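You operate a simulated robot arm through the tools that you are given. There is no shell and no other tool. Be economical: measure what you need, move in short steps, check, and stop when the job is done.

You are at the controls of a simulated two-armed robot. One attempt, no reset.

JOB
Take the cap off the bottle that says "cleaner" on the gauging bench top and lay it down there. Stack the clear box marked "452" from the packing bench top on top of the clear box labelled "210". Put the steel pail labelled "315" from the sorting bench top on the corner of stand 6 and the steel pail marked "1" on the front left nest of the plate board. Push the left tank door shut. Take the red tin on the coil bench top and put it away on the lower shelf of the grey shelving. Fetch the sample carton from the shelf under the tooling bench and set it on the bottom deck of the kit trolley. Open the right drawer of the flat table, take the feed track that says "327" from the upper shelf of the grey shelving and leave it in the inside the right drawer of the flat table, then shut the drawer. The order is free. Set down upright: steel pail, red tin, sample carton.

It is judged by the outcome, as a careful person would: the job done as asked, and still so three seconds after it is handed in. It fails if anything else is knocked over, pushed out of place, dropped, spilled or broken. A push-on lid holds only when it is set on centred and level and pressed home; a screw cap is set on level and turned clockwise until tight.

ROBOT AND FRAMES
Two 7-joint arms with three-finger grippers on one trunk, on a base that drives. Base frame: it is fixed to the floor where the robot stands at the start and does not move with it; the origin is under the middle of the robot, x ahead of it, y to its left, z up. Readings come in m, rad, newtons and seconds.
The left shoulder is at the start at [0.025, 0.154, 1.046], the right one opposite. Places, roughly: bottom deck of the kit trolley [-6.7, 0.9, 0.2]; clear box [3.25, -1.5, 0.75]; corner of stand 6 (29x21 cm) [0.78, 3.02, 0.7]; feed track [-6.75, 1.5, 1]; front left nest of the plate board (18x18 cm) [4.54, -0.32, 0.72]; green bottle, yellow bottle [0.75, -0.25, 1]; inside the right drawer of the flat table [-1.9, 0.4, 0.6]; left tank door [0.2, -1.2, 0.4]; lower shelf of the grey shelving [-6.7, 1.7, 0.6]; red tin [-3.5, -1.75, 0.75]; right drawer of the flat table [-1.9, 0.5, 0.7]; sample carton [-5.75, -1.5, 0.25]; steel pail [4.5, 0.25, 0.75]. Payload 2.69 kg a hand.
Tool frame (each hand has its own): the origin (TCP) lies between the finger pads and is the grasp point; the fingertips stand 0.029 m ahead of it; z points along the fingers, y is the line along which they close. Largest opening 0.12 m; the body of the gripper starts 0.078 m behind the TCP.
Orientation is told as [roll, pitch, yaw] about the base's x, y, z axes, in that order, counted from this pose: with the fingers straight down and closing along the base's y, the tool's x points along the base's -x, its y along +y and its z along -z.

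CONTROLS
- The arms move only by the tool move_arm. It takes "left_motion", "right_motion" or both (then of equal length, played together; a hand with none holds still); each is a list of rows, each a list of 7 numbers: the shift along the base's x, y, z in units of 150 mm (1.0 is 150 mm), then the turn, a rotation vector about the base's x, y, z in units of 90 degrees (1.0 is 90 degrees), then the opening, from 0 (shut) to 1 (fully open). In form: [[tx, ty, tz, ax, ay, az, claw], ...]. A call has 1 to 20 rows; each row is the pose to reach, as a shift and turn from the pose commanded when the call began. A call with a number of a shift or a turn outside -1 to 1 is refused whole. Each row takes 0.2 s and may step no farther than 0.05 m and 0.15 rad from the row before; otherwise, or with a gripper value out of range, the whole call is refused. A pose out of reach is approached as far as the arm can. The call stops where the force on the tool passes 40 N (or 10 N more than at its start, if that is more) or the arm is blocked; 0.2 s more then pass. The fingers move at their own pace and stop on an object; they squeeze with about 39 N. The grip force told is the motor's: it shows also when the fingers shut on nothing. Time passes only in rows, and 0.2 s behind the last, so rows that repeat a pose let the fingers close. The reply holds the time, the measured pose of the TCP, the force on the tool along the base axes, the opening and the grip force, in the units named above and with some noise, with the torque about the TCP (base axes, N m) and any sound that the robot's microphone picked up.
- Cameras (640 x 400 px; columns grow to the right, rows downward): "scene" is now at [0.1249, -0.024, 1.218]; the picture's right is [-0.24, -0.97, 0.00], its down [-0.36, 0.09, -0.93] and it looks along [0.90, -0.22, -0.37] (base axes); focal length 214 px, centre (320, 200). "left" rides on the left gripper at [0.063, 0, -0.104] in its tool frame; the picture's right is [-0.01, 1.00, 0.00], its down [-0.83, 0.00, -0.56] and it looks along [-0.56, 0.00, 0.83] (tool axes); focal length 275 px, centre (320, 200). "right" rides on the right gripper at [0.063, 0, -0.104] in its tool frame; the picture's right is [0.00, 1.00, 0.00], its down [-0.83, 0.00, -0.56] and it looks along [-0.56, 0.00, 0.83] (tool axes); focal length 275 px, centre (320, 200). There is no depth. A picture from a camera that has moved, and an enlarged one, comes with that camera's place and axes in the base frame and with its lens.
- get_image(camera): a new picture of that camera. It takes no simulated time.
- slide_trunk(by): slides the trunk up (or, below 0, down) by that many m; the arms and the scene camera ride with it, the base frame stays. It gives what a move gives, with no picture.
- roll_base(legs): drives the robot by 1 to 6 legs, each [ahead, left, turn to the left] in m, m and rad, along the robot's own axes; the way and the turn of a leg run together, so that a leg with both is an arc; at most 1.5 m and 3.142 rad a leg. The arms and the cameras ride along, it lands a little off, and it stops where it bumps. It gives what a move gives.
- aim_head(pan, tilt): turns the head with the scene camera to pan (to the left, within 1.396 rad either way) and tilt (down, from -0.506 to 1.204), counted from straight ahead of the robot. It gives what a move gives.
- inspect(camera, box): a new picture of the part [left, top, right, bottom] of that camera's present view, enlarged. It takes no simulated time.
- hand_in(): hands the job in; it is judged then, once.

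Go step by step. Nothing tells you exact positions but the pictures and the camera data: compare them with the known pose of the tool, close in by small moves and look again before you grip or let go. The budget is 483 turns and 238 pictures, counting those below and the enlarged ones. Unless the task says otherwise, let go and move clear before handing in, and close with one line.

The tools are called after "Call:" as name(argument=value, ...) on one line, values as JSON. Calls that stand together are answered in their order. move_arm: Moves the arms, as the interface text tells. Its arguments: {"type":"object","properties":{"left_motion":{"type":"array"},"right_motion":{"type":"array"}},"required":[]} The other tools are called the same way: slide_trunk (by) slides the trunk up or down; roll_base (legs) drives the base; aim_head (pan, tilt) turns the head that bears the scene camera; get_image (camera) takes a picture; inspect (camera, box) takes an enlarged picture of a part of a camera's view; hand_in () hands the job in.

At the start:

```text
clock: 0.0
left_ee_pos: [0.3418, 0.0353, 1.0991]
left_ee_rot: [0.0, -0.001, 0.0]
left_wrist_force: [-0.5, 0.1, 0.1]
left_wrist_torque: [0.0, 0.03, -0.04]
left_width: 0.1201
left_gripper_force: 0.0
right_ee_pos: [0.2901, -0.1845, 1.1597]
right_ee_rot: [-0.001, 0.001, 0.002]
right_wrist_force: [-0.2, 0.1, 0.3]
right_wrist_torque: [-0.03, 0.0, 0.02]
right_width: 0.12
right_gripper_force: 0.1
trunk travel left (down, up): [-0.409, 0.029]
robot x, y, heading: [0.0047, 0.0009, -0.002]
head pan, tilt: [-0.239, 0.38]
```

scene: 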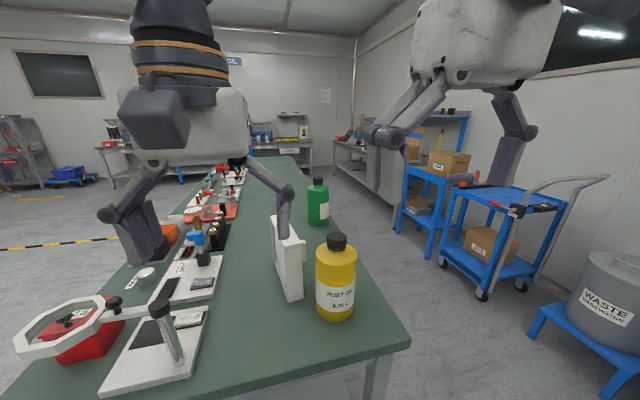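
right: 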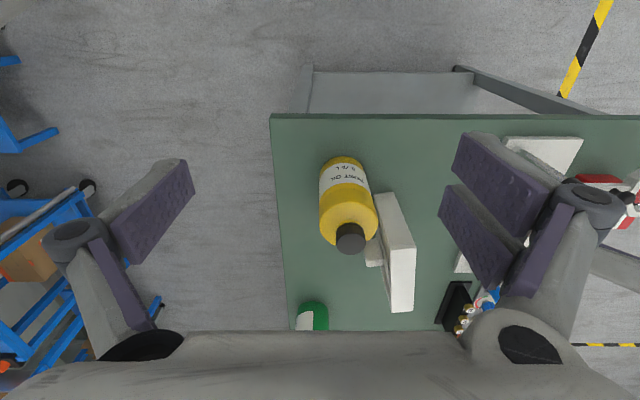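
left: 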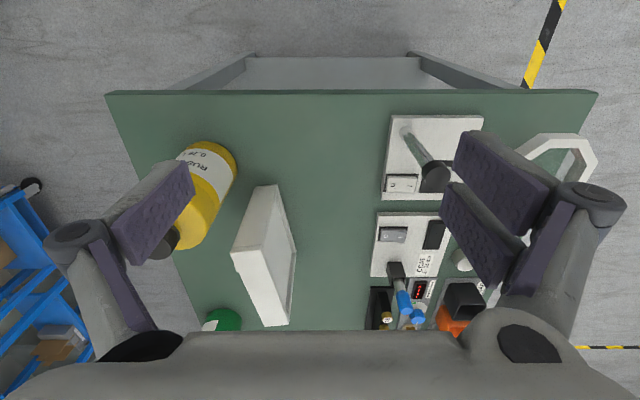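

I see the gauging bench ahead with a yellow "RUST OIL" bottle and a green bottle further off. First I read the green label and look around.

Call:
inspect(camera="scene", box=[250, 160, 410, 340])

Call:
aim_head(pan=-1.0, tilt=0.5)

```text
2.22 times, centred on (330, 250) of scene
camera zoom: at [0.1249, -0.024, 1.218], right [-0.24, -0.97, 0.0], down [-0.36, 0.09, -0.93], along [0.9, -0.22, -0.37], focal length 477 px, centre (298, 89)
```

zoom: 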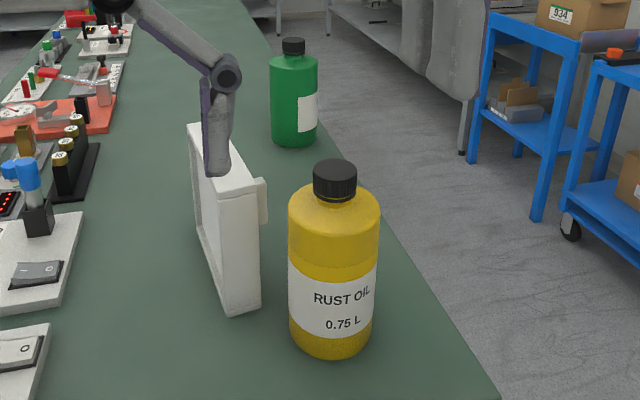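

```text
clock: 1.1
left_ee_pos: [0.3411, 0.0349, 1.1003]
left_ee_rot: [0.001, -0.001, 0.002]
left_wrist_force: [-1.4, -0.3, 0.3]
left_wrist_torque: [-0.03, -0.01, -0.02]
left_width: 0.1201
left_gripper_force: 0.0
right_ee_pos: [0.2893, -0.1844, 1.1602]
right_ee_rot: [-0.001, -0.001, -0.001]
right_wrist_force: [0.2, 0.1, 0.1]
right_wrist_torque: [-0.01, -0.01, 0.02]
right_width: 0.1199
right_gripper_force: 0.1
trunk travel left (down, up): [-0.409, 0.029]
robot x, y, heading: [-0.0057, -0.0034, 0.001]
head pan, tilt: [-1.0, 0.499]
```

The yellow bottle is rust oil; the green one's label is turned away. Looking to the right now.

Call:
get_image(camera="scene")

Call:
aim_head(pan=0.9, tilt=0.4)

Call:
get_image(camera="scene")

```text
233 pictures are left
camera scene: at [0.0839, -0.0786, 1.2071], right [-0.84, -0.54, 0.0], down [-0.26, 0.4, -0.88], along [0.47, -0.74, -0.48], focal length 214 px, centre (320, 200)
```

scene: 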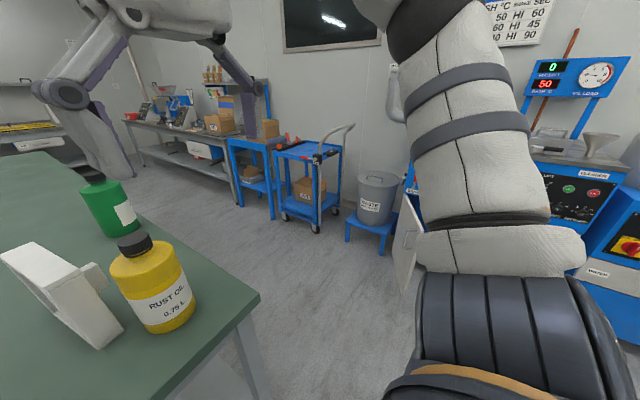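

```text
clock: 3.0
left_ee_pos: [0.3422, 0.034, 1.0992]
left_ee_rot: [-0.001, -0.002, 0.0]
left_wrist_force: [0.1, 0.6, -0.5]
left_wrist_torque: [0.03, -0.01, 0.01]
left_width: 0.1199
left_gripper_force: 0.2
right_ee_pos: [0.2896, -0.1852, 1.1585]
right_ee_rot: [-0.002, -0.001, 0.0]
right_wrist_force: [0.8, -0.2, -0.9]
right_wrist_torque: [-0.01, 0.01, -0.03]
right_width: 0.12
right_gripper_force: 0.0
trunk travel left (down, up): [-0.409, 0.029]
robot x, y, heading: [0.0007, -0.0009, 0.002]
head pan, tilt: [0.901, 0.4]
```

```text
232 pictures are left
camera scene: at [0.0923, 0.0705, 1.2162], right [0.78, -0.62, 0.0], down [-0.24, -0.3, -0.92], along [0.57, 0.72, -0.39], focal length 214 px, centre (320, 200)
```

scene: 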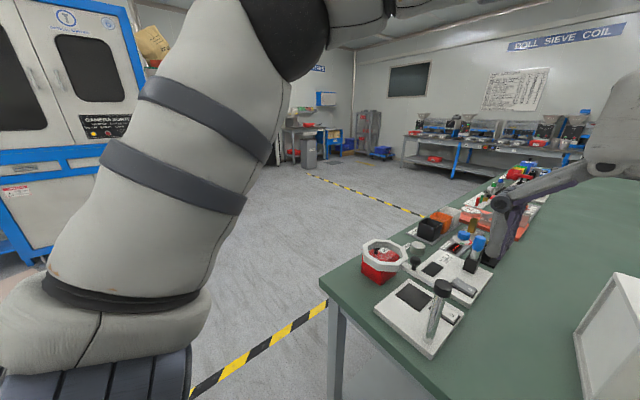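

Yellow cap works out at about (0.495,-0.145,0.97); green cap near (0.79,-0.175,0.97); the bench top is about z 0.78. I look straight down to see my footprint against the bench.

Call:
aim_head(pan=0.0, tilt=1.2)

Call:
get_image(camera="scene")

```text
clock: 4.2
left_ee_pos: [0.3425, 0.0342, 1.0981]
left_ee_rot: [-0.001, -0.002, 0.002]
left_wrist_force: [0.6, -0.4, 0.6]
left_wrist_torque: [-0.02, -0.01, -0.02]
left_width: 0.12
left_gripper_force: 0.0
right_ee_pos: [0.289, -0.1844, 1.1586]
right_ee_rot: [0.002, 0.0, 0.001]
right_wrist_force: [-0.3, 0.0, 0.0]
right_wrist_torque: [0.02, 0.0, 0.0]
right_width: 0.12
right_gripper_force: 0.1
trunk travel left (down, up): [-0.409, 0.029]
robot x, y, heading: [0.0002, 0.0018, 0.001]
head pan, tilt: [0.0, 1.201]
```

```text
231 pictures are left
camera scene: at [0.0906, -0.002, 1.1534], right [0.0, -1.0, 0.0], down [-0.93, 0.0, -0.36], along [0.36, 0.0, -0.93], focal length 214 px, centre (320, 200)
```

scene: 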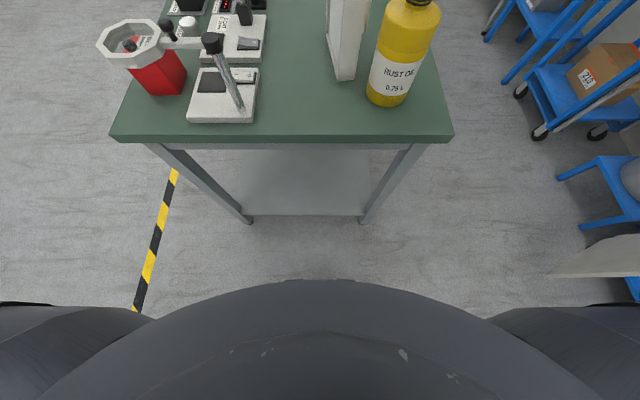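

The robot's trunk is clear of the bench by about 0.27 m. I test how far the left arm reaches forward at this height.

Call:
move_arm(left_motion=[[0.3, 0, 0, 0, 0, 0, 1], [0.6, 0, 0, 0, 0, 0, 1], [0.9, 0, 0, 0, 0, 0, 1], [1, 0, 0, 0, 0, 0, 1]], right_motion=[[0.3, 0, 0, 0, 0, 0, 1], [0.6, 0, 0, 0, 0, 0, 1], [0.9, 0, 0, 0, 0, 0, 1], [1, 0, 0, 0, 0, 0, 1]])

```text
clock: 5.2
left_ee_pos: [0.4805, 0.0385, 1.0988]
left_ee_rot: [-0.002, -0.001, -0.002]
left_wrist_force: [-0.2, 1.2, 0.5]
left_wrist_torque: [0.0, -0.03, 0.01]
left_width: 0.12
left_gripper_force: 0.0
left hand out of reach, approached as far as the arm can: row 4
right_ee_pos: [0.44, -0.183, 1.1592]
right_ee_rot: [0.0, -0.004, 0.0]
right_wrist_force: [-0.6, 0.5, 1.2]
right_wrist_torque: [-0.01, -0.03, 0.02]
right_width: 0.1203
right_gripper_force: 0.0
trunk travel left (down, up): [-0.409, 0.029]
robot x, y, heading: [-0.0033, -0.0009, 0.002]
head pan, tilt: [0.0, 1.201]
```

Reach at this height tops out at x≈0.48. I retract both hands, then lower the trunk to learn how reach changes.

Call:
move_arm(left_motion=[[-0.3, 0, 0, 0, 0, 0, 1], [-0.6, 0, 0, 0, 0, 0, 1], [-0.9, 0, 0.3, 0, 0, 0, 1], [-1, 0, 0.6, 0, 0, 0, 1]], right_motion=[[-0.3, 0, 0, 0, 0, 0, 1], [-0.6, 0, 0, 0, 0, 0, 1], [-0.9, 0, 0, 0, 0, 0, 1], [-1, 0, 0.3, 0, 0, 0, 1]])

Call:
slide_trunk(by=-0.15)

Call:
move_arm(left_motion=[[0.3, 0, 0.0, 0, 0, 0, 1], [0.6, 0, 0, 0, 0, 0, 1], [0.9, 0, 0, 0, 0, 0, 1], [1, 0, 0, 0, 0, 0, 1]])

```text
refused: row 3 steps farther than a row can; nothing moved
```

```text
clock: 6.6
left_ee_pos: [0.4832, 0.0367, 0.9593]
left_ee_rot: [-0.002, 0.006, -0.001]
left_wrist_force: [0.3, -0.4, 0.3]
left_wrist_torque: [0.02, 0.02, 0.01]
left_width: 0.1197
left_gripper_force: 0.0
right_ee_pos: [0.4578, -0.1792, 0.9958]
right_ee_rot: [0.022, 0.07, 0.011]
right_wrist_force: [-3.8, 4.8, 16.7]
right_wrist_torque: [1.0, -0.28, 0.28]
right_width: 0.1212
right_gripper_force: 0.1
trunk travel left (down, up): [-0.272, 0.166]
robot x, y, heading: [0.0002, -0.0009, -0.001]
head pan, tilt: [0.0, 1.201]
stopped: the force on the tool passed its limit at 58 N (the readings are from after the stop); the commanded pose is now the measured one
```

```text
clock: 7.6
left_ee_pos: [0.5384, 0.0559, 0.9311]
left_ee_rot: [-0.002, 0.003, -0.001]
left_wrist_force: [-0.3, 0.1, 0.0]
left_wrist_torque: [0.01, -0.02, -0.01]
left_width: 0.1198
left_gripper_force: 0.0
left hand out of reach, approached as far as the arm can: row 1, 2, 3, 4
right_ee_pos: [0.4568, -0.1801, 0.9969]
right_ee_rot: [0.017, 0.069, 0.009]
right_wrist_force: [-1.4, 7.0, 24.8]
right_wrist_torque: [1.33, -0.44, 0.23]
right_width: 0.1213
right_gripper_force: 0.0
trunk travel left (down, up): [-0.272, 0.166]
robot x, y, heading: [0.0001, -0.0058, 0.0]
head pan, tilt: [0.0, 1.201]
```

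My retract was refused and the right hand touched the yellow bottle's cap during the trunk slide; it is still pressing. I raise the trunk at once, then look.

Call:
slide_trunk(by=0.137)

Call:
get_image(camera="right")

Call:
get_image(camera="left")

```text
clock: 9.3
left_ee_pos: [0.4701, 0.0561, 1.214]
left_ee_rot: [-0.001, -0.294, -0.001]
left_wrist_force: [0.9, -0.1, -0.4]
left_wrist_torque: [0.01, 0.05, -0.02]
left_width: 0.1199
left_gripper_force: 0.1
right_ee_pos: [0.4595, -0.1814, 1.1301]
right_ee_rot: [0.019, 0.075, 0.01]
right_wrist_force: [0.7, -0.2, -0.4]
right_wrist_torque: [0.01, 0.01, -0.04]
right_width: 0.12
right_gripper_force: 0.0
trunk travel left (down, up): [-0.409, 0.029]
robot x, y, heading: [0.0032, -0.0017, -0.0]
head pan, tilt: [0.0, 1.201]
```

```text
230 pictures are left
camera right: at [0.4042, -0.1834, 1.2403], right [-0.01, 1.0, 0.02], down [0.87, 0.0, 0.49], along [0.49, 0.02, -0.87], focal length 275 px, centre (320, 200)
```

right: 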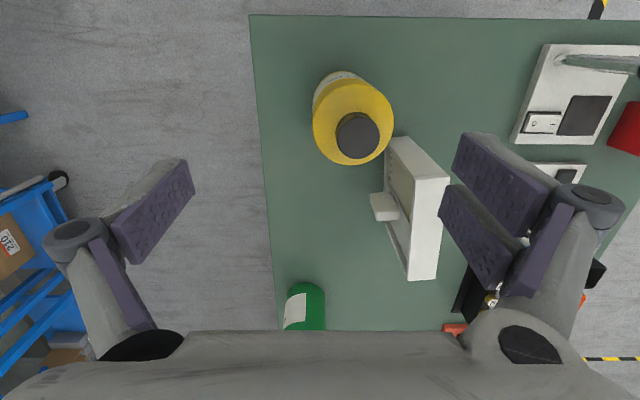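

```text
229 pictures are left
camera left: at [0.3813, 0.0557, 1.2957], right [0.0, 1.0, 0.0], down [0.63, 0.0, 0.77], along [0.77, 0.0, -0.63], focal length 275 px, centre (320, 200)
```

left: 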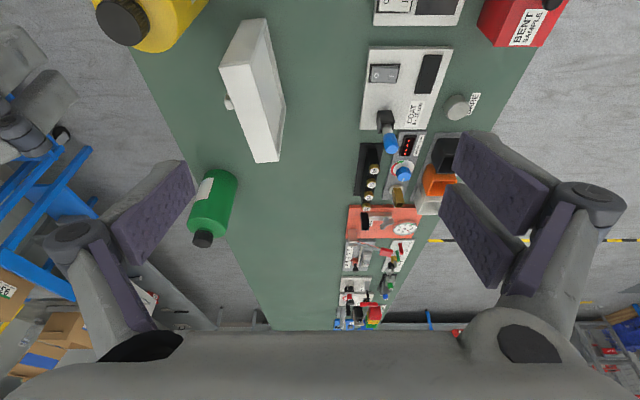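

The yellow bottle stands where it was. Reach is best when the trunk is low (target near shoulder height). I retract the hands and look at the tank door on the right.

Call:
move_arm(left_motion=[[-0.3, 0, 0, 0, 0.05, 0, 1], [-0.6, 0, 0, 0, 0.1, 0, 1], [-0.9, 0, 0, 0, 0.15, 0, 1], [-1, 0.1, 0, 0, 0.187, 0, 1]], right_motion=[[-0.3, 0, 0.1, 0, 0, 0, 1], [-0.6, 0, 0.2, 0, -0.02, 0, 1], [-0.9, 0, 0.2, 0, -0.048, 0, 1], [-1, 0, 0.2, -0.013, -0.048, -0.006, 1]])

Call:
aim_head(pan=-1.39, tilt=0.6)

Call:
get_image(camera="scene")

```text
clock: 10.3
left_ee_pos: [0.3188, 0.0725, 1.2132]
left_ee_rot: [0.001, -0.001, 0.001]
left_wrist_force: [0.4, 0.0, -1.0]
left_wrist_torque: [-0.01, 0.04, -0.01]
left_width: 0.1198
left_gripper_force: 0.1
right_ee_pos: [0.3089, -0.1825, 1.1626]
right_ee_rot: [-0.007, -0.002, -0.004]
right_wrist_force: [0.4, 0.9, -0.6]
right_wrist_torque: [0.0, 0.0, 0.0]
right_width: 0.12
right_gripper_force: 0.2
trunk travel left (down, up): [-0.409, 0.029]
robot x, y, heading: [0.0007, 0.0007, -0.004]
head pan, tilt: [0.0, 1.201]
```

```text
clock: 11.8
left_ee_pos: [0.3195, 0.0717, 1.213]
left_ee_rot: [-0.001, -0.002, 0.0]
left_wrist_force: [0.1, 0.5, -0.6]
left_wrist_torque: [0.02, -0.03, 0.01]
left_width: 0.1201
left_gripper_force: 0.0
right_ee_pos: [0.3086, -0.1825, 1.1621]
right_ee_rot: [-0.004, 0.0, -0.002]
right_wrist_force: [-0.7, 0.0, -0.3]
right_wrist_torque: [0.0, 0.01, -0.01]
right_width: 0.12
right_gripper_force: 0.0
trunk travel left (down, up): [-0.409, 0.029]
robot x, y, heading: [0.0025, 0.0019, -0.002]
head pan, tilt: [-1.389, 0.6]
```

```text
228 pictures are left
camera scene: at [0.0507, -0.089, 1.1982], right [-0.98, -0.18, 0.0], down [-0.1, 0.56, -0.82], along [0.15, -0.81, -0.57], focal length 214 px, centre (320, 200)
```

scene: 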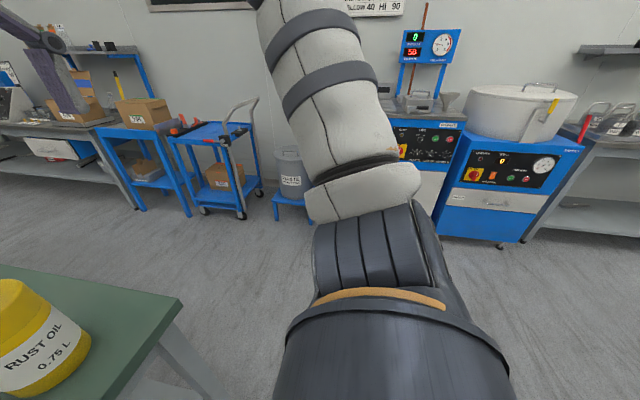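

The right arm hides the door. I turn the robot 90° right in place (hands are above everything) to see it.

Call:
roll_base(legs=[[0, 0, -1.571]])

Call:
aim_head(pan=0.0, tilt=0.55)

Call:
get_image(camera="scene")

```text
clock: 15.9
left_ee_pos: [0.0835, -0.3161, 1.2149]
left_ee_rot: [0.0, -0.001, -1.535]
left_wrist_force: [0.3, 0.3, -0.1]
left_wrist_torque: [-0.01, 0.03, -0.03]
left_width: 0.1201
left_gripper_force: 0.0
right_ee_pos: [-0.1724, -0.3145, 1.162]
right_ee_rot: [-0.004, -0.001, -1.538]
right_wrist_force: [-1.2, 0.2, 0.0]
right_wrist_torque: [0.01, -0.01, -0.01]
right_width: 0.1199
right_gripper_force: 0.0
trunk travel left (down, up): [-0.409, 0.029]
robot x, y, heading: [0.0, 0.0007, -1.537]
head pan, tilt: [-1.389, 0.6]
```

```text
clock: 17.5
left_ee_pos: [0.0833, -0.3154, 1.2144]
left_ee_rot: [0.0, -0.002, -1.536]
left_wrist_force: [-0.3, 0.0, 0.0]
left_wrist_torque: [0.01, -0.02, 0.03]
left_width: 0.1203
left_gripper_force: 0.0
right_ee_pos: [-0.1716, -0.3139, 1.1615]
right_ee_rot: [-0.004, -0.001, -1.538]
right_wrist_force: [-0.4, 0.0, 0.0]
right_wrist_torque: [-0.03, 0.0, -0.01]
right_width: 0.12
right_gripper_force: 0.1
trunk travel left (down, up): [-0.409, 0.029]
robot x, y, heading: [0.0001, -0.0026, -1.537]
head pan, tilt: [0.0, 0.55]
```

```text
227 pictures are left
camera scene: at [0.0021, -0.1287, 1.2028], right [-1.0, -0.03, 0.0], down [-0.02, 0.52, -0.85], along [0.03, -0.85, -0.52], focal length 214 px, centre (320, 200)
```

scene: 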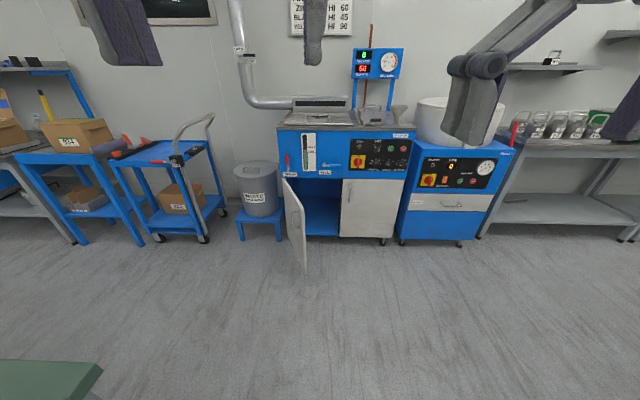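

The left tank door is hinged at about (0.34,-1.42) and its free edge is near (0.12,-1.065), height 0.08–0.60. I drive to about (0.25,-0.6), facing it.

Call:
roll_base(legs=[[0.58, 0.0, -0.034], [0, 0.25, 0]])

Call:
slide_trunk(by=-0.4)

Call:
get_image(camera="scene")

```text
clock: 22.9
left_ee_pos: [0.3325, -0.8984, 1.2137]
left_ee_rot: [0.001, -0.003, -1.562]
left_wrist_force: [0.2, 0.6, -0.3]
left_wrist_torque: [-0.01, 0.0, 0.0]
left_width: 0.1202
left_gripper_force: 0.1
right_ee_pos: [0.0776, -0.8896, 1.1632]
right_ee_rot: [-0.006, -0.001, -1.565]
right_wrist_force: [0.4, -0.4, 0.4]
right_wrist_torque: [0.01, 0.01, 0.02]
right_width: 0.1197
right_gripper_force: 0.1
trunk travel left (down, up): [-0.409, 0.029]
robot x, y, heading: [0.2552, -0.5781, -1.563]
head pan, tilt: [0.0, 0.55]
```

```text
clock: 26.7
left_ee_pos: [0.3344, -1.042, 0.6397]
left_ee_rot: [-0.002, 0.524, -1.561]
left_wrist_force: [-0.3, 0.3, 0.0]
left_wrist_torque: [0.01, 0.06, -0.02]
left_width: 0.12
left_gripper_force: 0.0
right_ee_pos: [0.0782, -1.0048, 0.6176]
right_ee_rot: [-0.005, 0.482, -1.568]
right_wrist_force: [-0.5, 0.1, 1.3]
right_wrist_torque: [0.01, 0.05, 0.0]
right_width: 0.1201
right_gripper_force: 0.0
trunk travel left (down, up): [-0.009, 0.429]
robot x, y, heading: [0.2617, -0.576, -1.565]
head pan, tilt: [0.0, 0.55]
```

```text
226 pictures are left
camera scene: at [0.2586, -0.854, 0.7746], right [-1.0, -0.01, 0.0], down [0.0, 0.52, -0.85], along [0.01, -0.85, -0.52], focal length 214 px, centre (320, 200)
```

scene: 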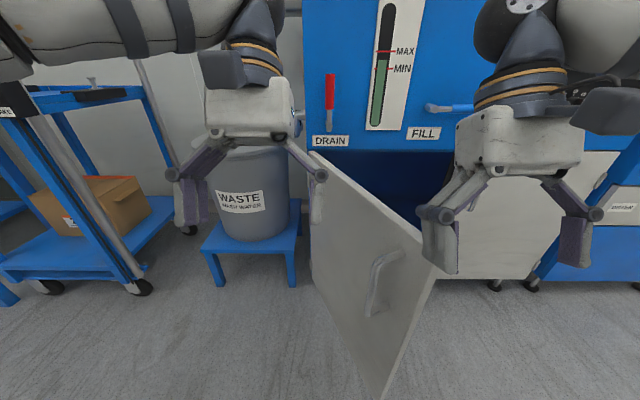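

The trunk leans forward as it lowers; the left hand is now at (0.33,-1.04,0.64) just outside the door face. I shut the left gripper and point it forward-down at (0.24,-1.04,0.5), ready to push.

Call:
move_arm(left_motion=[[-0.06, 0, 0, -0.09, 0, 0, 0], [-0.12, 0, 0, -0.18, 0, 0, 0], [-0.2, 0, -0.1, -0.27, 0, 0, 0], [-0.3, 0, -0.2, -0.36, 0, 0, 0], [-0.4, 0, -0.4, -0.45, 0, 0, 0], [-0.5, 0, -0.6, -0.54, 0, 0, 0], [-0.6, 0, -0.8, -0.63, 0, 0, 0], [-0.6, 0, -0.9, -0.72, 0, 0, 0]])

Call:
get_image(camera="scene")

```text
clock: 28.5
left_ee_pos: [0.246, -1.0403, 0.5041]
left_ee_rot: [-0.014, -0.611, -1.56]
left_wrist_force: [-0.3, 0.8, -0.1]
left_wrist_torque: [-0.01, 0.0, 0.02]
left_width: 0.0003
left_gripper_force: 28.8
right_ee_pos: [0.0788, -1.0042, 0.6167]
right_ee_rot: [-0.003, 0.482, -1.565]
right_wrist_force: [-0.4, 0.7, -0.1]
right_wrist_torque: [0.02, -0.01, -0.02]
right_width: 0.1199
right_gripper_force: 0.2
trunk travel left (down, up): [-0.009, 0.429]
robot x, y, heading: [0.2582, -0.5833, -1.564]
head pan, tilt: [0.0, 0.55]
```

```text
225 pictures are left
camera scene: at [0.2586, -0.8541, 0.7746], right [-1.0, -0.01, 0.0], down [0.0, 0.52, -0.85], along [0.01, -0.85, -0.52], focal length 214 px, centre (320, 200)
```

scene: 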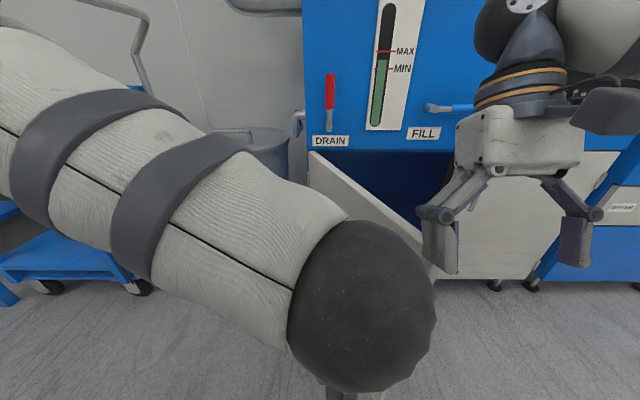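

Hand is in front of the door's outer face. I push gently toward -y.

Call:
move_arm(left_motion=[[0, -0.2, 0, 0, 0, 0, 0], [0, -0.4, 0, 0, 0, 0, 0], [-0.05, -0.6, 0, 0, 0, 0, 0], [-0.1, -0.8, 0, 0, 0, 0, 0], [-0.2, -1, 0, 0, 0, 0, 0]])

Call:
get_image(camera="scene")

```text
clock: 29.7
left_ee_pos: [0.2143, -1.1903, 0.5052]
left_ee_rot: [-0.012, -0.608, -1.561]
left_wrist_force: [-0.1, 0.7, 0.6]
left_wrist_torque: [-0.03, 0.0, 0.02]
left_width: 0.0003
left_gripper_force: 28.6
right_ee_pos: [0.0789, -1.0054, 0.6172]
right_ee_rot: [-0.005, 0.482, -1.565]
right_wrist_force: [0.5, -0.3, 0.6]
right_wrist_torque: [-0.01, -0.01, 0.01]
right_width: 0.12
right_gripper_force: 0.1
trunk travel left (down, up): [-0.009, 0.429]
robot x, y, heading: [0.2603, -0.5821, -1.564]
head pan, tilt: [0.0, 0.55]
```

```text
224 pictures are left
camera scene: at [0.2586, -0.8541, 0.7746], right [-1.0, -0.01, 0.0], down [0.0, 0.52, -0.85], along [0.01, -0.85, -0.52], focal length 214 px, centre (320, 200)
```

scene: 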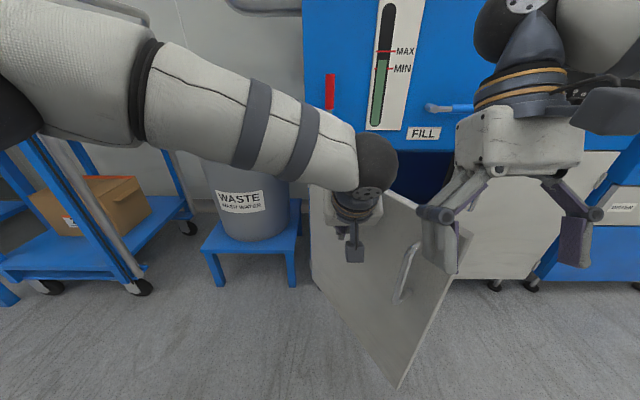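

The door has started to swing with almost no resistance. I keep pushing, drifting toward -x.

Call:
move_arm(left_motion=[[-0.1, -0.2, 0, 0, 0, 0, 0], [-0.2, -0.4, 0, 0, 0, 0, 0], [-0.3, -0.6, 0, 0, 0, 0, 0], [-0.4, -0.8, 0, 0, 0, 0, 0], [-0.5, -1, 0, 0, 0, 0, 0]])

Call:
get_image(camera="scene")

```text
clock: 30.9
left_ee_pos: [0.1693, -1.2824, 0.503]
left_ee_rot: [-0.01, -0.607, -1.564]
left_wrist_force: [0.6, -0.1, -0.2]
left_wrist_torque: [0.01, 0.0, 0.01]
left_width: 0.0
left_gripper_force: 28.4
left hand out of reach, approached as far as the arm can: row 4, 5
right_ee_pos: [0.0786, -1.0057, 0.6161]
right_ee_rot: [-0.006, 0.483, -1.565]
right_wrist_force: [-0.3, 1.1, -0.8]
right_wrist_torque: [0.02, -0.01, -0.01]
right_width: 0.1199
right_gripper_force: 0.0
trunk travel left (down, up): [-0.009, 0.429]
robot x, y, heading: [0.2543, -0.5794, -1.559]
head pan, tilt: [0.0, 0.55]
```

```text
223 pictures are left
camera scene: at [0.2586, -0.8541, 0.7746], right [-1.0, -0.01, 0.0], down [0.0, 0.52, -0.85], along [0.01, -0.85, -0.52], focal length 214 px, centre (320, 200)
```

scene: 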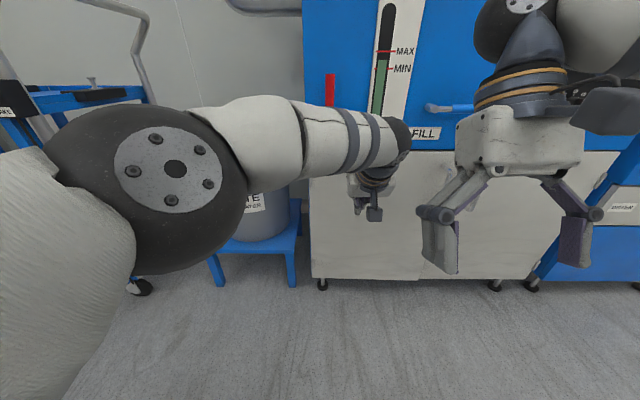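

The door has swung almost or fully shut. I zoom in on the seam.

Call:
inspect(camera="scene", box=[300, 120, 540, 300])

```text
2.22 times, centred on (420, 210) of scene
camera zoom: at [0.2586, -0.8541, 0.7746], right [-1.0, -0.01, 0.0], down [0.0, 0.52, -0.85], along [0.01, -0.85, -0.52], focal length 477 px, centre (98, 178)
```

zoom: 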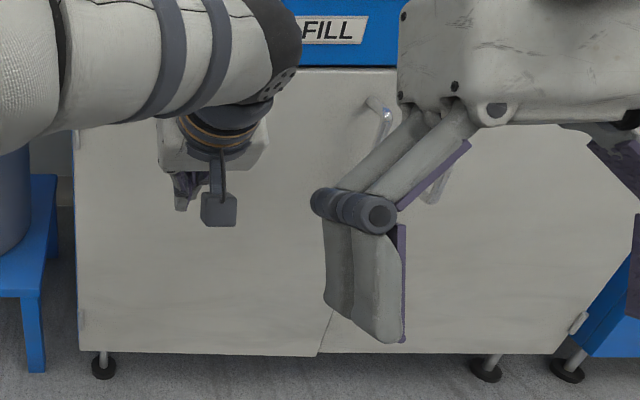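

The door is nearly flush. I move the right hand aside and use the left near the free edge to press it home.

Call:
move_arm(right_motion=[[-0.2, 0.1, 0.1, 0, 0, 0, 1], [-0.4, 0.2, 0.2, 0, 0, 0, 1], [-0.6, 0.3, 0.3, 0, 0, 0, 1], [-0.8, 0.4, 0.4, 0, 0, 0, 1], [-1, 0.5, 0.4, 0, 0, 0, 1]], left_motion=[[0, 0.1, 0, 0, 0, 0, 0], [0, 0.2, 0, 0, 0, 0, 0], [-0.2, 0.3, 0, 0, 0, 0, 0], [-0.4, 0.3, 0, 0, 0, 0, 0], [-0.7, 0.3, 0, 0, 0, 0, 0]])

Call:
inspect(camera="scene", box=[300, 120, 540, 300])

```text
clock: 32.1
left_ee_pos: [0.1202, -1.2381, 0.5023]
left_ee_rot: [-0.011, -0.607, -1.561]
left_wrist_force: [-0.1, -1.4, -0.1]
left_wrist_torque: [0.01, 0.01, 0.01]
left_width: 0.0002
left_gripper_force: 28.7
left hand out of reach, approached as far as the arm can: row 4, 5
right_ee_pos: [0.01, -0.9245, 0.5942]
right_ee_rot: [-0.003, 0.48, -1.566]
right_wrist_force: [0.2, 0.3, 0.2]
right_wrist_torque: [0.01, -0.02, 0.01]
right_width: 0.12
right_gripper_force: 0.1
right hand out of reach, approached as far as the arm can: row 1, 2, 3, 4, 5
trunk travel left (down, up): [-0.009, 0.429]
robot x, y, heading: [0.2568, -0.5787, -1.565]
head pan, tilt: [0.0, 0.55]
```

```text
2.22 times, centred on (420, 210) of scene
camera zoom: at [0.2587, -0.8541, 0.7746], right [-1.0, -0.01, 0.0], down [0.0, 0.52, -0.85], along [0.01, -0.85, -0.52], focal length 477 px, centre (98, 178)
```

zoom: 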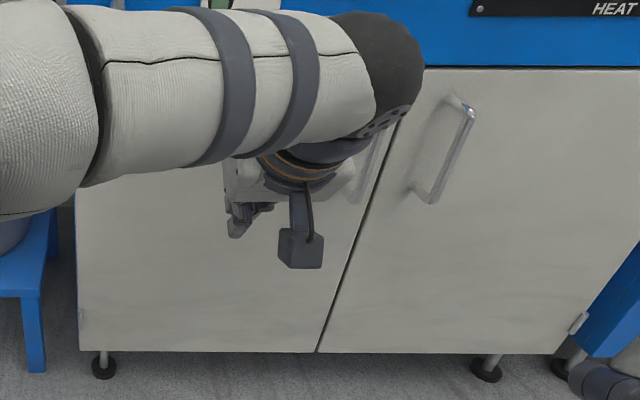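

The seam now looks thin and even. To be sure, I drive ahead 0.1 m and press lightly.

Call:
roll_base(legs=[[0.1, 0, 0]])

Call:
move_arm(left_motion=[[0, -0.1, 0, 0, 0, 0, 0], [0, -0.2, 0, 0, 0, 0, 0], [0, -0.3, 0, 0, 0, 0, 0], [0, -0.4, 0, 0, 0, 0, 0], [0, -0.5, 0, 0, 0, 0, 0]])

Call:
inspect(camera="scene", box=[300, 120, 540, 300])

```text
clock: 33.2
left_ee_pos: [0.1206, -1.3343, 0.5025]
left_ee_rot: [-0.01, -0.606, -1.565]
left_wrist_force: [0.5, 0.1, 0.0]
left_wrist_torque: [0.0, 0.0, 0.0]
left_width: 0.0001
left_gripper_force: 29.1
right_ee_pos: [0.0099, -1.0227, 0.5936]
right_ee_rot: [-0.004, 0.48, -1.568]
right_wrist_force: [0.3, 0.4, 0.0]
right_wrist_torque: [-0.03, 0.0, -0.01]
right_width: 0.12
right_gripper_force: 0.0
trunk travel left (down, up): [-0.009, 0.429]
robot x, y, heading: [0.2614, -0.6768, -1.565]
head pan, tilt: [0.0, 0.55]
```

```text
clock: 34.0
left_ee_pos: [0.1273, -1.3504, 0.4991]
left_ee_rot: [-0.016, -0.593, -1.569]
left_wrist_force: [1.8, 15.9, 4.6]
left_wrist_torque: [0.02, -0.09, 0.08]
left_width: 0.0
left_gripper_force: 28.3
left hand out of reach, approached as far as the arm can: row 1, 2, 3
right_ee_pos: [0.0086, -1.0206, 0.5944]
right_ee_rot: [-0.006, 0.48, -1.567]
right_wrist_force: [0.3, 0.0, -0.1]
right_wrist_torque: [-0.02, -0.01, 0.0]
right_width: 0.12
right_gripper_force: 0.0
trunk travel left (down, up): [-0.009, 0.429]
robot x, y, heading: [0.2593, -0.6773, -1.566]
head pan, tilt: [0.0, 0.55]
stopped in row 3 (left hand): the force on the tool passed its limit at 43 N (the readings are from after the stop); the commanded pose is now the measured one
```

```text
2.22 times, centred on (420, 210) of scene
camera zoom: at [0.259, -0.9501, 0.7749], right [-1.0, -0.01, 0.0], down [0.0, 0.52, -0.85], along [0.01, -0.85, -0.52], focal length 477 px, centre (98, 178)
```

zoom: 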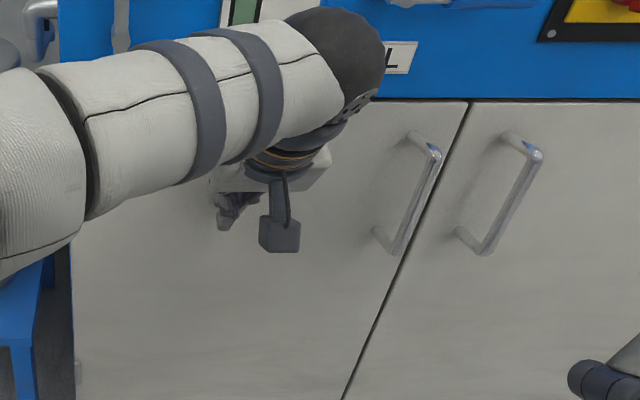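

The door is firmly shut (43 N reaction). I back the hand off and raise the trunk for travelling.

Call:
move_arm(left_motion=[[0, 0.3, 0, 0, 0, 0, 0], [0.1, 0.6, 0.1, 0.09, 0, 0, 0], [0.2, 0.9, 0.2, 0.18, 0, 0, 0], [0.3, 1, 0.3, 0.27, 0, 0, 0.5], [0.4, 1, 0.4, 0.36, 0, 0, 1]])

Call:
slide_trunk(by=0.4)

```text
clock: 35.2
left_ee_pos: [0.1884, -1.2023, 0.5592]
left_ee_rot: [-0.014, -0.029, -1.57]
left_wrist_force: [-0.5, -0.4, 0.6]
left_wrist_torque: [0.01, -0.01, 0.01]
left_width: 0.1191
left_gripper_force: 0.1
right_ee_pos: [0.0099, -1.0224, 0.5942]
right_ee_rot: [-0.004, 0.479, -1.567]
right_wrist_force: [0.5, 0.2, -0.1]
right_wrist_torque: [0.0, -0.03, 0.03]
right_width: 0.1199
right_gripper_force: 0.0
trunk travel left (down, up): [-0.009, 0.429]
robot x, y, heading: [0.2591, -0.6767, -1.563]
head pan, tilt: [0.0, 0.55]
```

```text
clock: 39.0
left_ee_pos: [0.1892, -1.1726, 1.095]
left_ee_rot: [-0.019, -0.298, -1.563]
left_wrist_force: [0.5, 0.1, -0.5]
left_wrist_torque: [0.02, 0.02, 0.0]
left_width: 0.12
left_gripper_force: 0.0
right_ee_pos: [0.0097, -1.0218, 0.9938]
right_ee_rot: [-0.004, 0.483, -1.567]
right_wrist_force: [-0.1, -0.4, 0.2]
right_wrist_torque: [0.01, -0.02, 0.03]
right_width: 0.12
right_gripper_force: 0.2
trunk travel left (down, up): [-0.409, 0.029]
robot x, y, heading: [0.2593, -0.6764, -1.565]
head pan, tilt: [0.0, 0.55]
```

Bringing both hands to a compact travel pose above bench-clutter height.

Call:
move_arm(left_motion=[[0.2, 0.2, 0.1, 0.05, 0, 0, 1], [0.4, 0.4, 0.2, 0.1, 0, 0, 1], [0.6, 0.6, 0.4, 0.15, 0, 0, 1], [0.8, 0.8, 0.5, 0.19, 0, 0, 1], [1, 1, 0.6, 0.19, 0, 0, 1]], right_motion=[[0.1, 0.1, 0.2, -0.06, 0, 0, 1], [0.2, 0.2, 0.4, -0.12, 0, 0, 1], [0.3, 0.3, 0.6, -0.18, 0, 0, 1], [0.4, 0.4, 0.8, -0.25, 0, 0, 1], [0.4, 0.4, 1, -0.307, 0, 0, 1]])

Call:
roll_base(legs=[[-0.06, 0, 1.571], [0, 0, 1.571]])

Call:
get_image(camera="scene")

```text
refused: row 3 steps farther than a row can; nothing moved
```

```text
clock: 47.1
left_ee_pos: [0.2732, -0.1399, 1.0941]
left_ee_rot: [-0.018, -0.298, 1.612]
left_wrist_force: [0.1, -0.2, 0.4]
left_wrist_torque: [0.04, -0.03, 0.02]
left_width: 0.12
left_gripper_force: 0.1
right_ee_pos: [0.4582, -0.2839, 0.9931]
right_ee_rot: [-0.004, 0.479, 1.605]
right_wrist_force: [0.9, -0.1, 0.5]
right_wrist_torque: [-0.06, 0.01, 0.0]
right_width: 0.1201
right_gripper_force: 0.1
trunk travel left (down, up): [-0.409, 0.029]
robot x, y, heading: [0.2196, -0.6386, 1.608]
head pan, tilt: [0.0, 0.55]
```

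```text
219 pictures are left
camera scene: at [0.2133, -0.514, 1.2028], right [1.0, 0.04, 0.0], down [0.02, -0.52, -0.85], along [-0.03, 0.85, -0.52], focal length 214 px, centre (320, 200)
```

scene: 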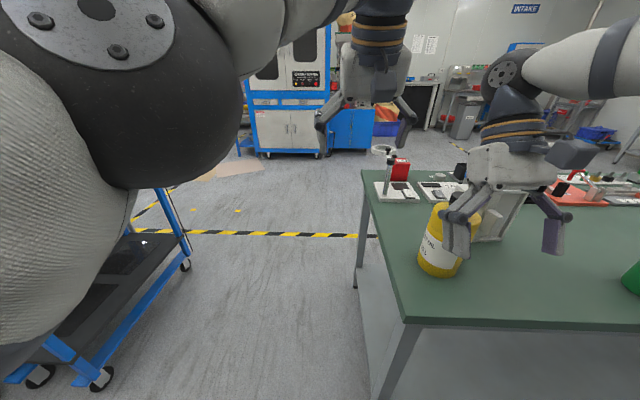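

I was wrong to chain that; luckily nothing was hit and the yellow bottle still stands. I now raise and square the hands with smaller rows.

Call:
move_arm(right_motion=[[0, -0.05, 0.25, 0.06, 0, 0, 1], [-0.1, -0.1, 0.5, 0.12, 0, 0, 1], [-0.2, -0.15, 0.75, 0.18, 0, 0, 1], [-0.2, -0.2, 1, 0.25, 0, 0, 1], [-0.2, -0.2, 1, 0.307, 0, 0, 1]], left_motion=[[-0.15, -0.15, 0.15, -0.05, 0, 0, 1], [-0.3, -0.3, 0.3, -0.1, 0, 0, 1], [-0.45, -0.45, 0.45, -0.15, 0, 0, 1], [-0.6, -0.6, 0.6, -0.19, 0, 0, 1], [-0.75, -0.75, 0.7, -0.19, 0, 0, 1]])

```text
clock: 48.3
left_ee_pos: [0.1605, -0.2562, 1.2014]
left_ee_rot: [-0.007, 0.0, 1.612]
left_wrist_force: [-0.2, 0.1, -0.7]
left_wrist_torque: [0.03, 0.0, 0.0]
left_width: 0.12
left_gripper_force: 0.0
left hand out of reach, approached as far as the arm can: row 4
right_ee_pos: [0.4268, -0.3165, 1.1467]
right_ee_rot: [-0.022, -0.005, 1.603]
right_wrist_force: [-0.1, 0.0, -0.3]
right_wrist_torque: [0.01, -0.01, 0.0]
right_width: 0.1198
right_gripper_force: 0.1
trunk travel left (down, up): [-0.409, 0.029]
robot x, y, heading: [0.2221, -0.6385, 1.613]
head pan, tilt: [0.0, 0.55]
```

Now I slide right along the bench to stand in front of the green bottle.

Call:
roll_base(legs=[[0, -0.55, -0.04]])

Call:
get_image(camera="scene")

```text
clock: 53.1
left_ee_pos: [0.7334, -0.2422, 1.2009]
left_ee_rot: [-0.008, 0.0, 1.567]
left_wrist_force: [0.7, 1.0, 0.0]
left_wrist_torque: [-0.01, -0.01, -0.01]
left_width: 0.1202
left_gripper_force: 0.0
right_ee_pos: [0.9959, -0.3158, 1.1449]
right_ee_rot: [-0.022, -0.004, 1.558]
right_wrist_force: [-0.8, -0.1, -0.1]
right_wrist_torque: [-0.01, 0.0, -0.02]
right_width: 0.1202
right_gripper_force: 0.1
trunk travel left (down, up): [-0.409, 0.029]
robot x, y, heading: [0.7755, -0.6283, 1.57]
head pan, tilt: [0.0, 0.55]
```

```text
218 pictures are left
camera scene: at [0.774, -0.5047, 1.2028], right [1.0, -0.01, 0.0], down [0.0, -0.52, -0.85], along [0.0, 0.85, -0.52], focal length 214 px, centre (320, 200)
```

scene: 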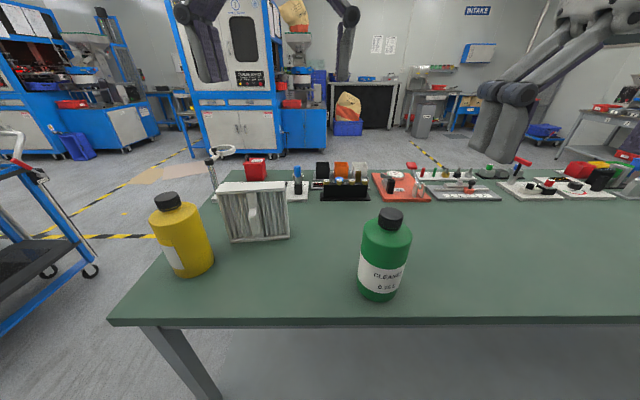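

The green bottle is labelled CLEANER, standing at about (0.908,-0.175). I pull the left hand aside, then shift right so the bottle is centred.

Call:
move_arm(left_motion=[[-0.2, -0.2, 0, 0, 0, 0, 1], [-0.4, -0.4, 0, 0, 0, 0, 1], [-0.6, -0.6, 0, 0, 0, 0, 1], [-0.8, -0.7, 0, 0, 0, 0, 1]])

Call:
roll_base(legs=[[0.03, -0.13, 0]])

```text
clock: 54.1
left_ee_pos: [0.616, -0.3472, 1.196]
left_ee_rot: [-0.006, -0.002, 1.568]
left_wrist_force: [-0.4, 0.0, -0.3]
left_wrist_torque: [0.01, 0.0, -0.01]
left_width: 0.1201
left_gripper_force: 0.0
left hand out of reach, approached as far as the arm can: row 4
right_ee_pos: [0.996, -0.3154, 1.1464]
right_ee_rot: [-0.022, -0.001, 1.558]
right_wrist_force: [-0.4, 0.6, 0.8]
right_wrist_torque: [0.0, -0.01, -0.01]
right_width: 0.12
right_gripper_force: 0.1
trunk travel left (down, up): [-0.409, 0.029]
robot x, y, heading: [0.7737, -0.6308, 1.566]
head pan, tilt: [0.0, 0.55]
```

```text
clock: 55.7
left_ee_pos: [0.7482, -0.3171, 1.1946]
left_ee_rot: [-0.008, -0.001, 1.568]
left_wrist_force: [0.0, 0.8, 0.7]
left_wrist_torque: [0.01, 0.0, 0.02]
left_width: 0.12
left_gripper_force: 0.1
right_ee_pos: [1.1287, -0.2852, 1.1451]
right_ee_rot: [-0.022, -0.002, 1.561]
right_wrist_force: [0.8, -0.9, -0.6]
right_wrist_torque: [0.02, 0.04, 0.0]
right_width: 0.12
right_gripper_force: 0.0
trunk travel left (down, up): [-0.409, 0.029]
robot x, y, heading: [0.9035, -0.6017, 1.575]
head pan, tilt: [0.0, 0.55]
```

Lowering the trunk by 0.2 m; both hands stay clear of the bottle.

Call:
slide_trunk(by=-0.2)

Call:
get_image(camera="scene")

```text
clock: 57.9
left_ee_pos: [0.7472, -0.2323, 0.8877]
left_ee_rot: [-0.008, 0.362, 1.569]
left_wrist_force: [0.1, 0.2, -0.2]
left_wrist_torque: [0.0, 0.06, -0.03]
left_width: 0.1201
left_gripper_force: 0.1
right_ee_pos: [1.1264, -0.2288, 0.8579]
right_ee_rot: [-0.022, 0.295, 1.56]
right_wrist_force: [-0.6, 0.6, 0.0]
right_wrist_torque: [0.01, -0.01, -0.02]
right_width: 0.12
right_gripper_force: 0.0
trunk travel left (down, up): [-0.209, 0.229]
robot x, y, heading: [0.9071, -0.6009, 1.575]
head pan, tilt: [0.0, 0.55]
```

```text
217 pictures are left
camera scene: at [0.905, -0.3964, 0.9877], right [1.0, 0.0, 0.0], down [0.0, -0.52, -0.85], along [0.0, 0.85, -0.52], focal length 214 px, centre (320, 200)
```

scene: 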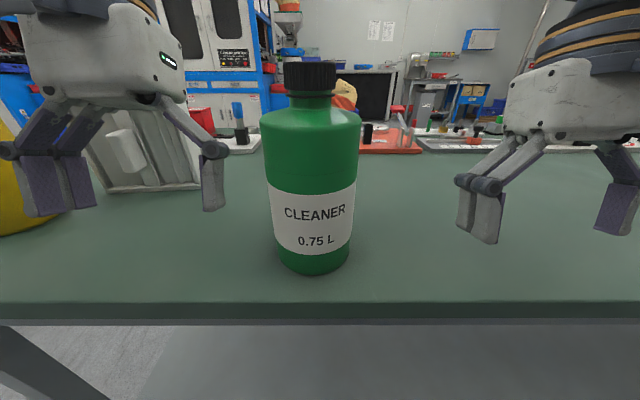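

The bottle is about 0.09 m wide at (0.896,-0.178), cap around z 0.97–0.99. I swing the left hand to a forward-down 45° pitch beside the bottle, to hold it later.

Call:
move_arm(left_motion=[[0, -0.05, 0.2, 0.09, 0, 0, 1], [0, -0.1, 0.4, 0.18, 0, 0, 1], [0, -0.15, 0.6, 0.27, 0, 0, 1], [0, -0.2, 0.75, 0.36, 0, 0, 1], [0, -0.25, 0.75, 0.45, 0, 0, 1], [0, -0.25, 0.75, 0.54, 0, 0, 1], [0, -0.25, 0.75, 0.63, 0, 0, 1], [0, -0.25, 0.75, 0.72, 0, 0, 1]])

Call:
get_image(camera="scene")

```text
clock: 59.7
left_ee_pos: [0.7476, -0.2536, 0.9843]
left_ee_rot: [-0.011, -0.772, 1.569]
left_wrist_force: [0.1, 0.3, 0.2]
left_wrist_torque: [-0.03, -0.01, 0.02]
left_width: 0.1201
left_gripper_force: 0.0
left hand out of reach, approached as far as the arm can: row 1, 2, 3, 4, 5, 6, 7, 8
right_ee_pos: [1.1273, -0.2279, 0.8579]
right_ee_rot: [-0.026, 0.296, 1.561]
right_wrist_force: [0.0, -0.1, 0.6]
right_wrist_torque: [-0.01, 0.0, 0.0]
right_width: 0.1199
right_gripper_force: 0.1
trunk travel left (down, up): [-0.209, 0.229]
robot x, y, heading: [0.905, -0.6033, 1.572]
head pan, tilt: [0.0, 0.55]
```

```text
216 pictures are left
camera scene: at [0.9049, -0.3963, 0.9877], right [1.0, 0.0, 0.0], down [0.0, -0.52, -0.85], along [0.0, 0.85, -0.52], focal length 214 px, centre (320, 200)
```

scene: 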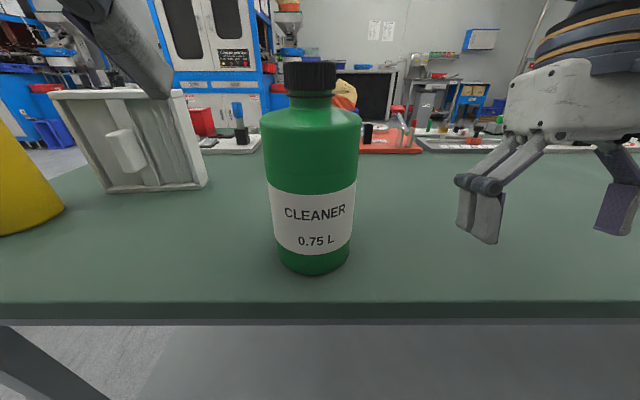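

Both other items are safe. I yaw the left hand inward and bring it to a standoff in front-left of the bottle.

Call:
move_arm(left_motion=[[0.15, -0.03, 0, 0, 0, -0.08, 1], [0.3, -0.06, 0, 0, 0, -0.16, 1], [0.45, -0.1, 0, 0, 0, -0.24, 1], [0.6, -0.12, 0, 0, 0, -0.32, 1]])

Call:
get_image(camera="left")

Call:
get_image(camera="scene")

```text
clock: 60.7
left_ee_pos: [0.8265, -0.2695, 0.9827]
left_ee_rot: [-0.019, -0.769, 1.126]
left_wrist_force: [-11.6, -0.7, -4.6]
left_wrist_torque: [0.44, -1.18, -0.91]
left_width: 0.1203
left_gripper_force: 0.1
right_ee_pos: [1.1281, -0.2281, 0.8582]
right_ee_rot: [-0.024, 0.296, 1.562]
right_wrist_force: [-1.2, 0.4, -0.3]
right_wrist_torque: [-0.04, -0.01, 0.0]
right_width: 0.1202
right_gripper_force: 0.1
trunk travel left (down, up): [-0.209, 0.229]
robot x, y, heading: [0.9072, -0.5976, 1.568]
head pan, tilt: [0.0, 0.55]
stopped in row 4 (left hand): the force on the tool passed its limit at 57 N (the readings are from after the stop); the commanded pose is now the measured one
```

```text
215 pictures are left
camera left: at [0.7759, -0.3739, 1.0135], right [-0.9, 0.45, -0.01], down [0.08, 0.19, 0.98], along [0.44, 0.87, -0.21], focal length 275 px, centre (320, 200)
```

left: 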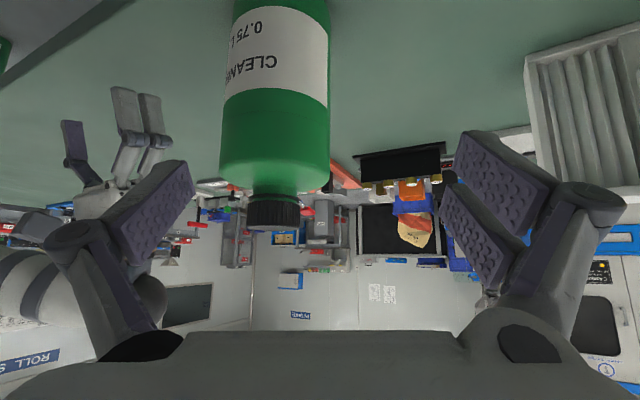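

```text
214 pictures are left
camera scene: at [0.9076, -0.396, 0.9885], right [1.0, -0.03, 0.0], down [-0.02, -0.51, -0.86], along [0.03, 0.86, -0.51], focal length 214 px, centre (320, 200)
```

scene: 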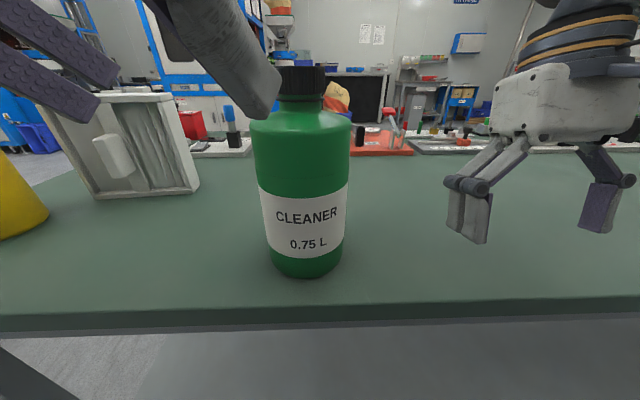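

The left hand bumped my own head while yawing. I back off to the left and use a more sideways approach (yaw about 0.6) instead.

Call:
move_arm(left_motion=[[-0.25, 0.05, 0, 0, 0, 0, 1], [-0.45, 0.2, 0, 0, 0, 0, 1], [-0.45, 0.2, 0, 0, 0, -0.09, 1], [-0.45, 0.2, 0, 0, 0, -0.18, 1], [-0.45, 0.2, 0, 0, 0, -0.27, 1], [-0.45, 0.2, 0, 0, 0, -0.34, 1]])

Call:
get_image(camera="left")

Call:
get_image(camera="scene")

```text
clock: 62.1
left_ee_pos: [0.7603, -0.2393, 0.9835]
left_ee_rot: [-0.021, -0.77, 0.589]
left_wrist_force: [0.0, 0.2, -0.4]
left_wrist_torque: [-0.01, -0.01, 0.0]
left_width: 0.12
left_gripper_force: 0.0
right_ee_pos: [1.1276, -0.2293, 0.8568]
right_ee_rot: [-0.024, 0.294, 1.559]
right_wrist_force: [-0.2, 0.2, 0.3]
right_wrist_torque: [-0.01, 0.02, 0.01]
right_width: 0.1198
right_gripper_force: 0.1
trunk travel left (down, up): [-0.209, 0.229]
robot x, y, heading: [0.9051, -0.5986, 1.566]
head pan, tilt: [0.0, 0.55]
```

```text
213 pictures are left
camera left: at [0.6627, -0.3023, 1.0141], right [-0.54, 0.84, -0.01], down [0.17, 0.12, 0.98], along [0.82, 0.53, -0.21], focal length 275 px, centre (320, 200)
```

left: 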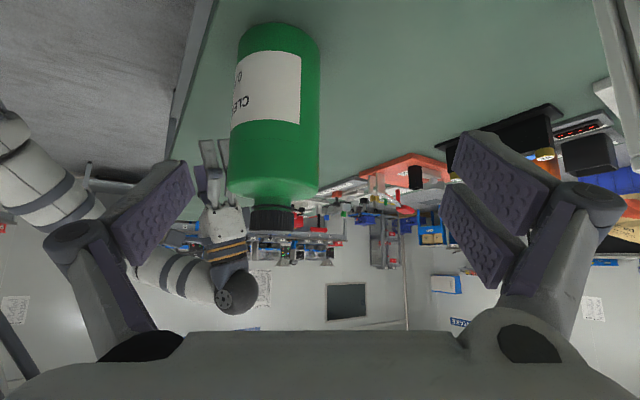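

```text
212 pictures are left
camera scene: at [0.905, -0.3962, 0.9876], right [1.0, 0.0, 0.0], down [0.0, -0.52, -0.85], along [0.0, 0.85, -0.52], focal length 214 px, centre (320, 200)
```

scene: 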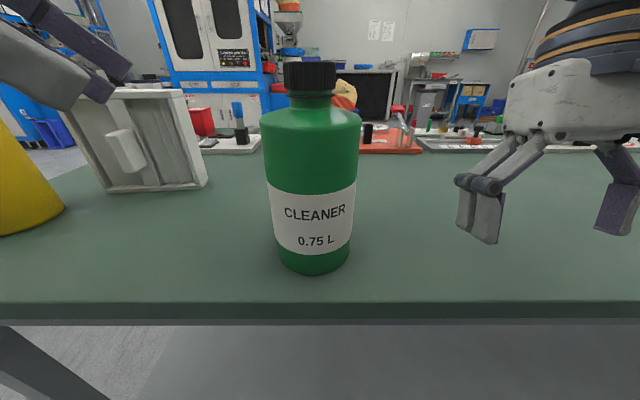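

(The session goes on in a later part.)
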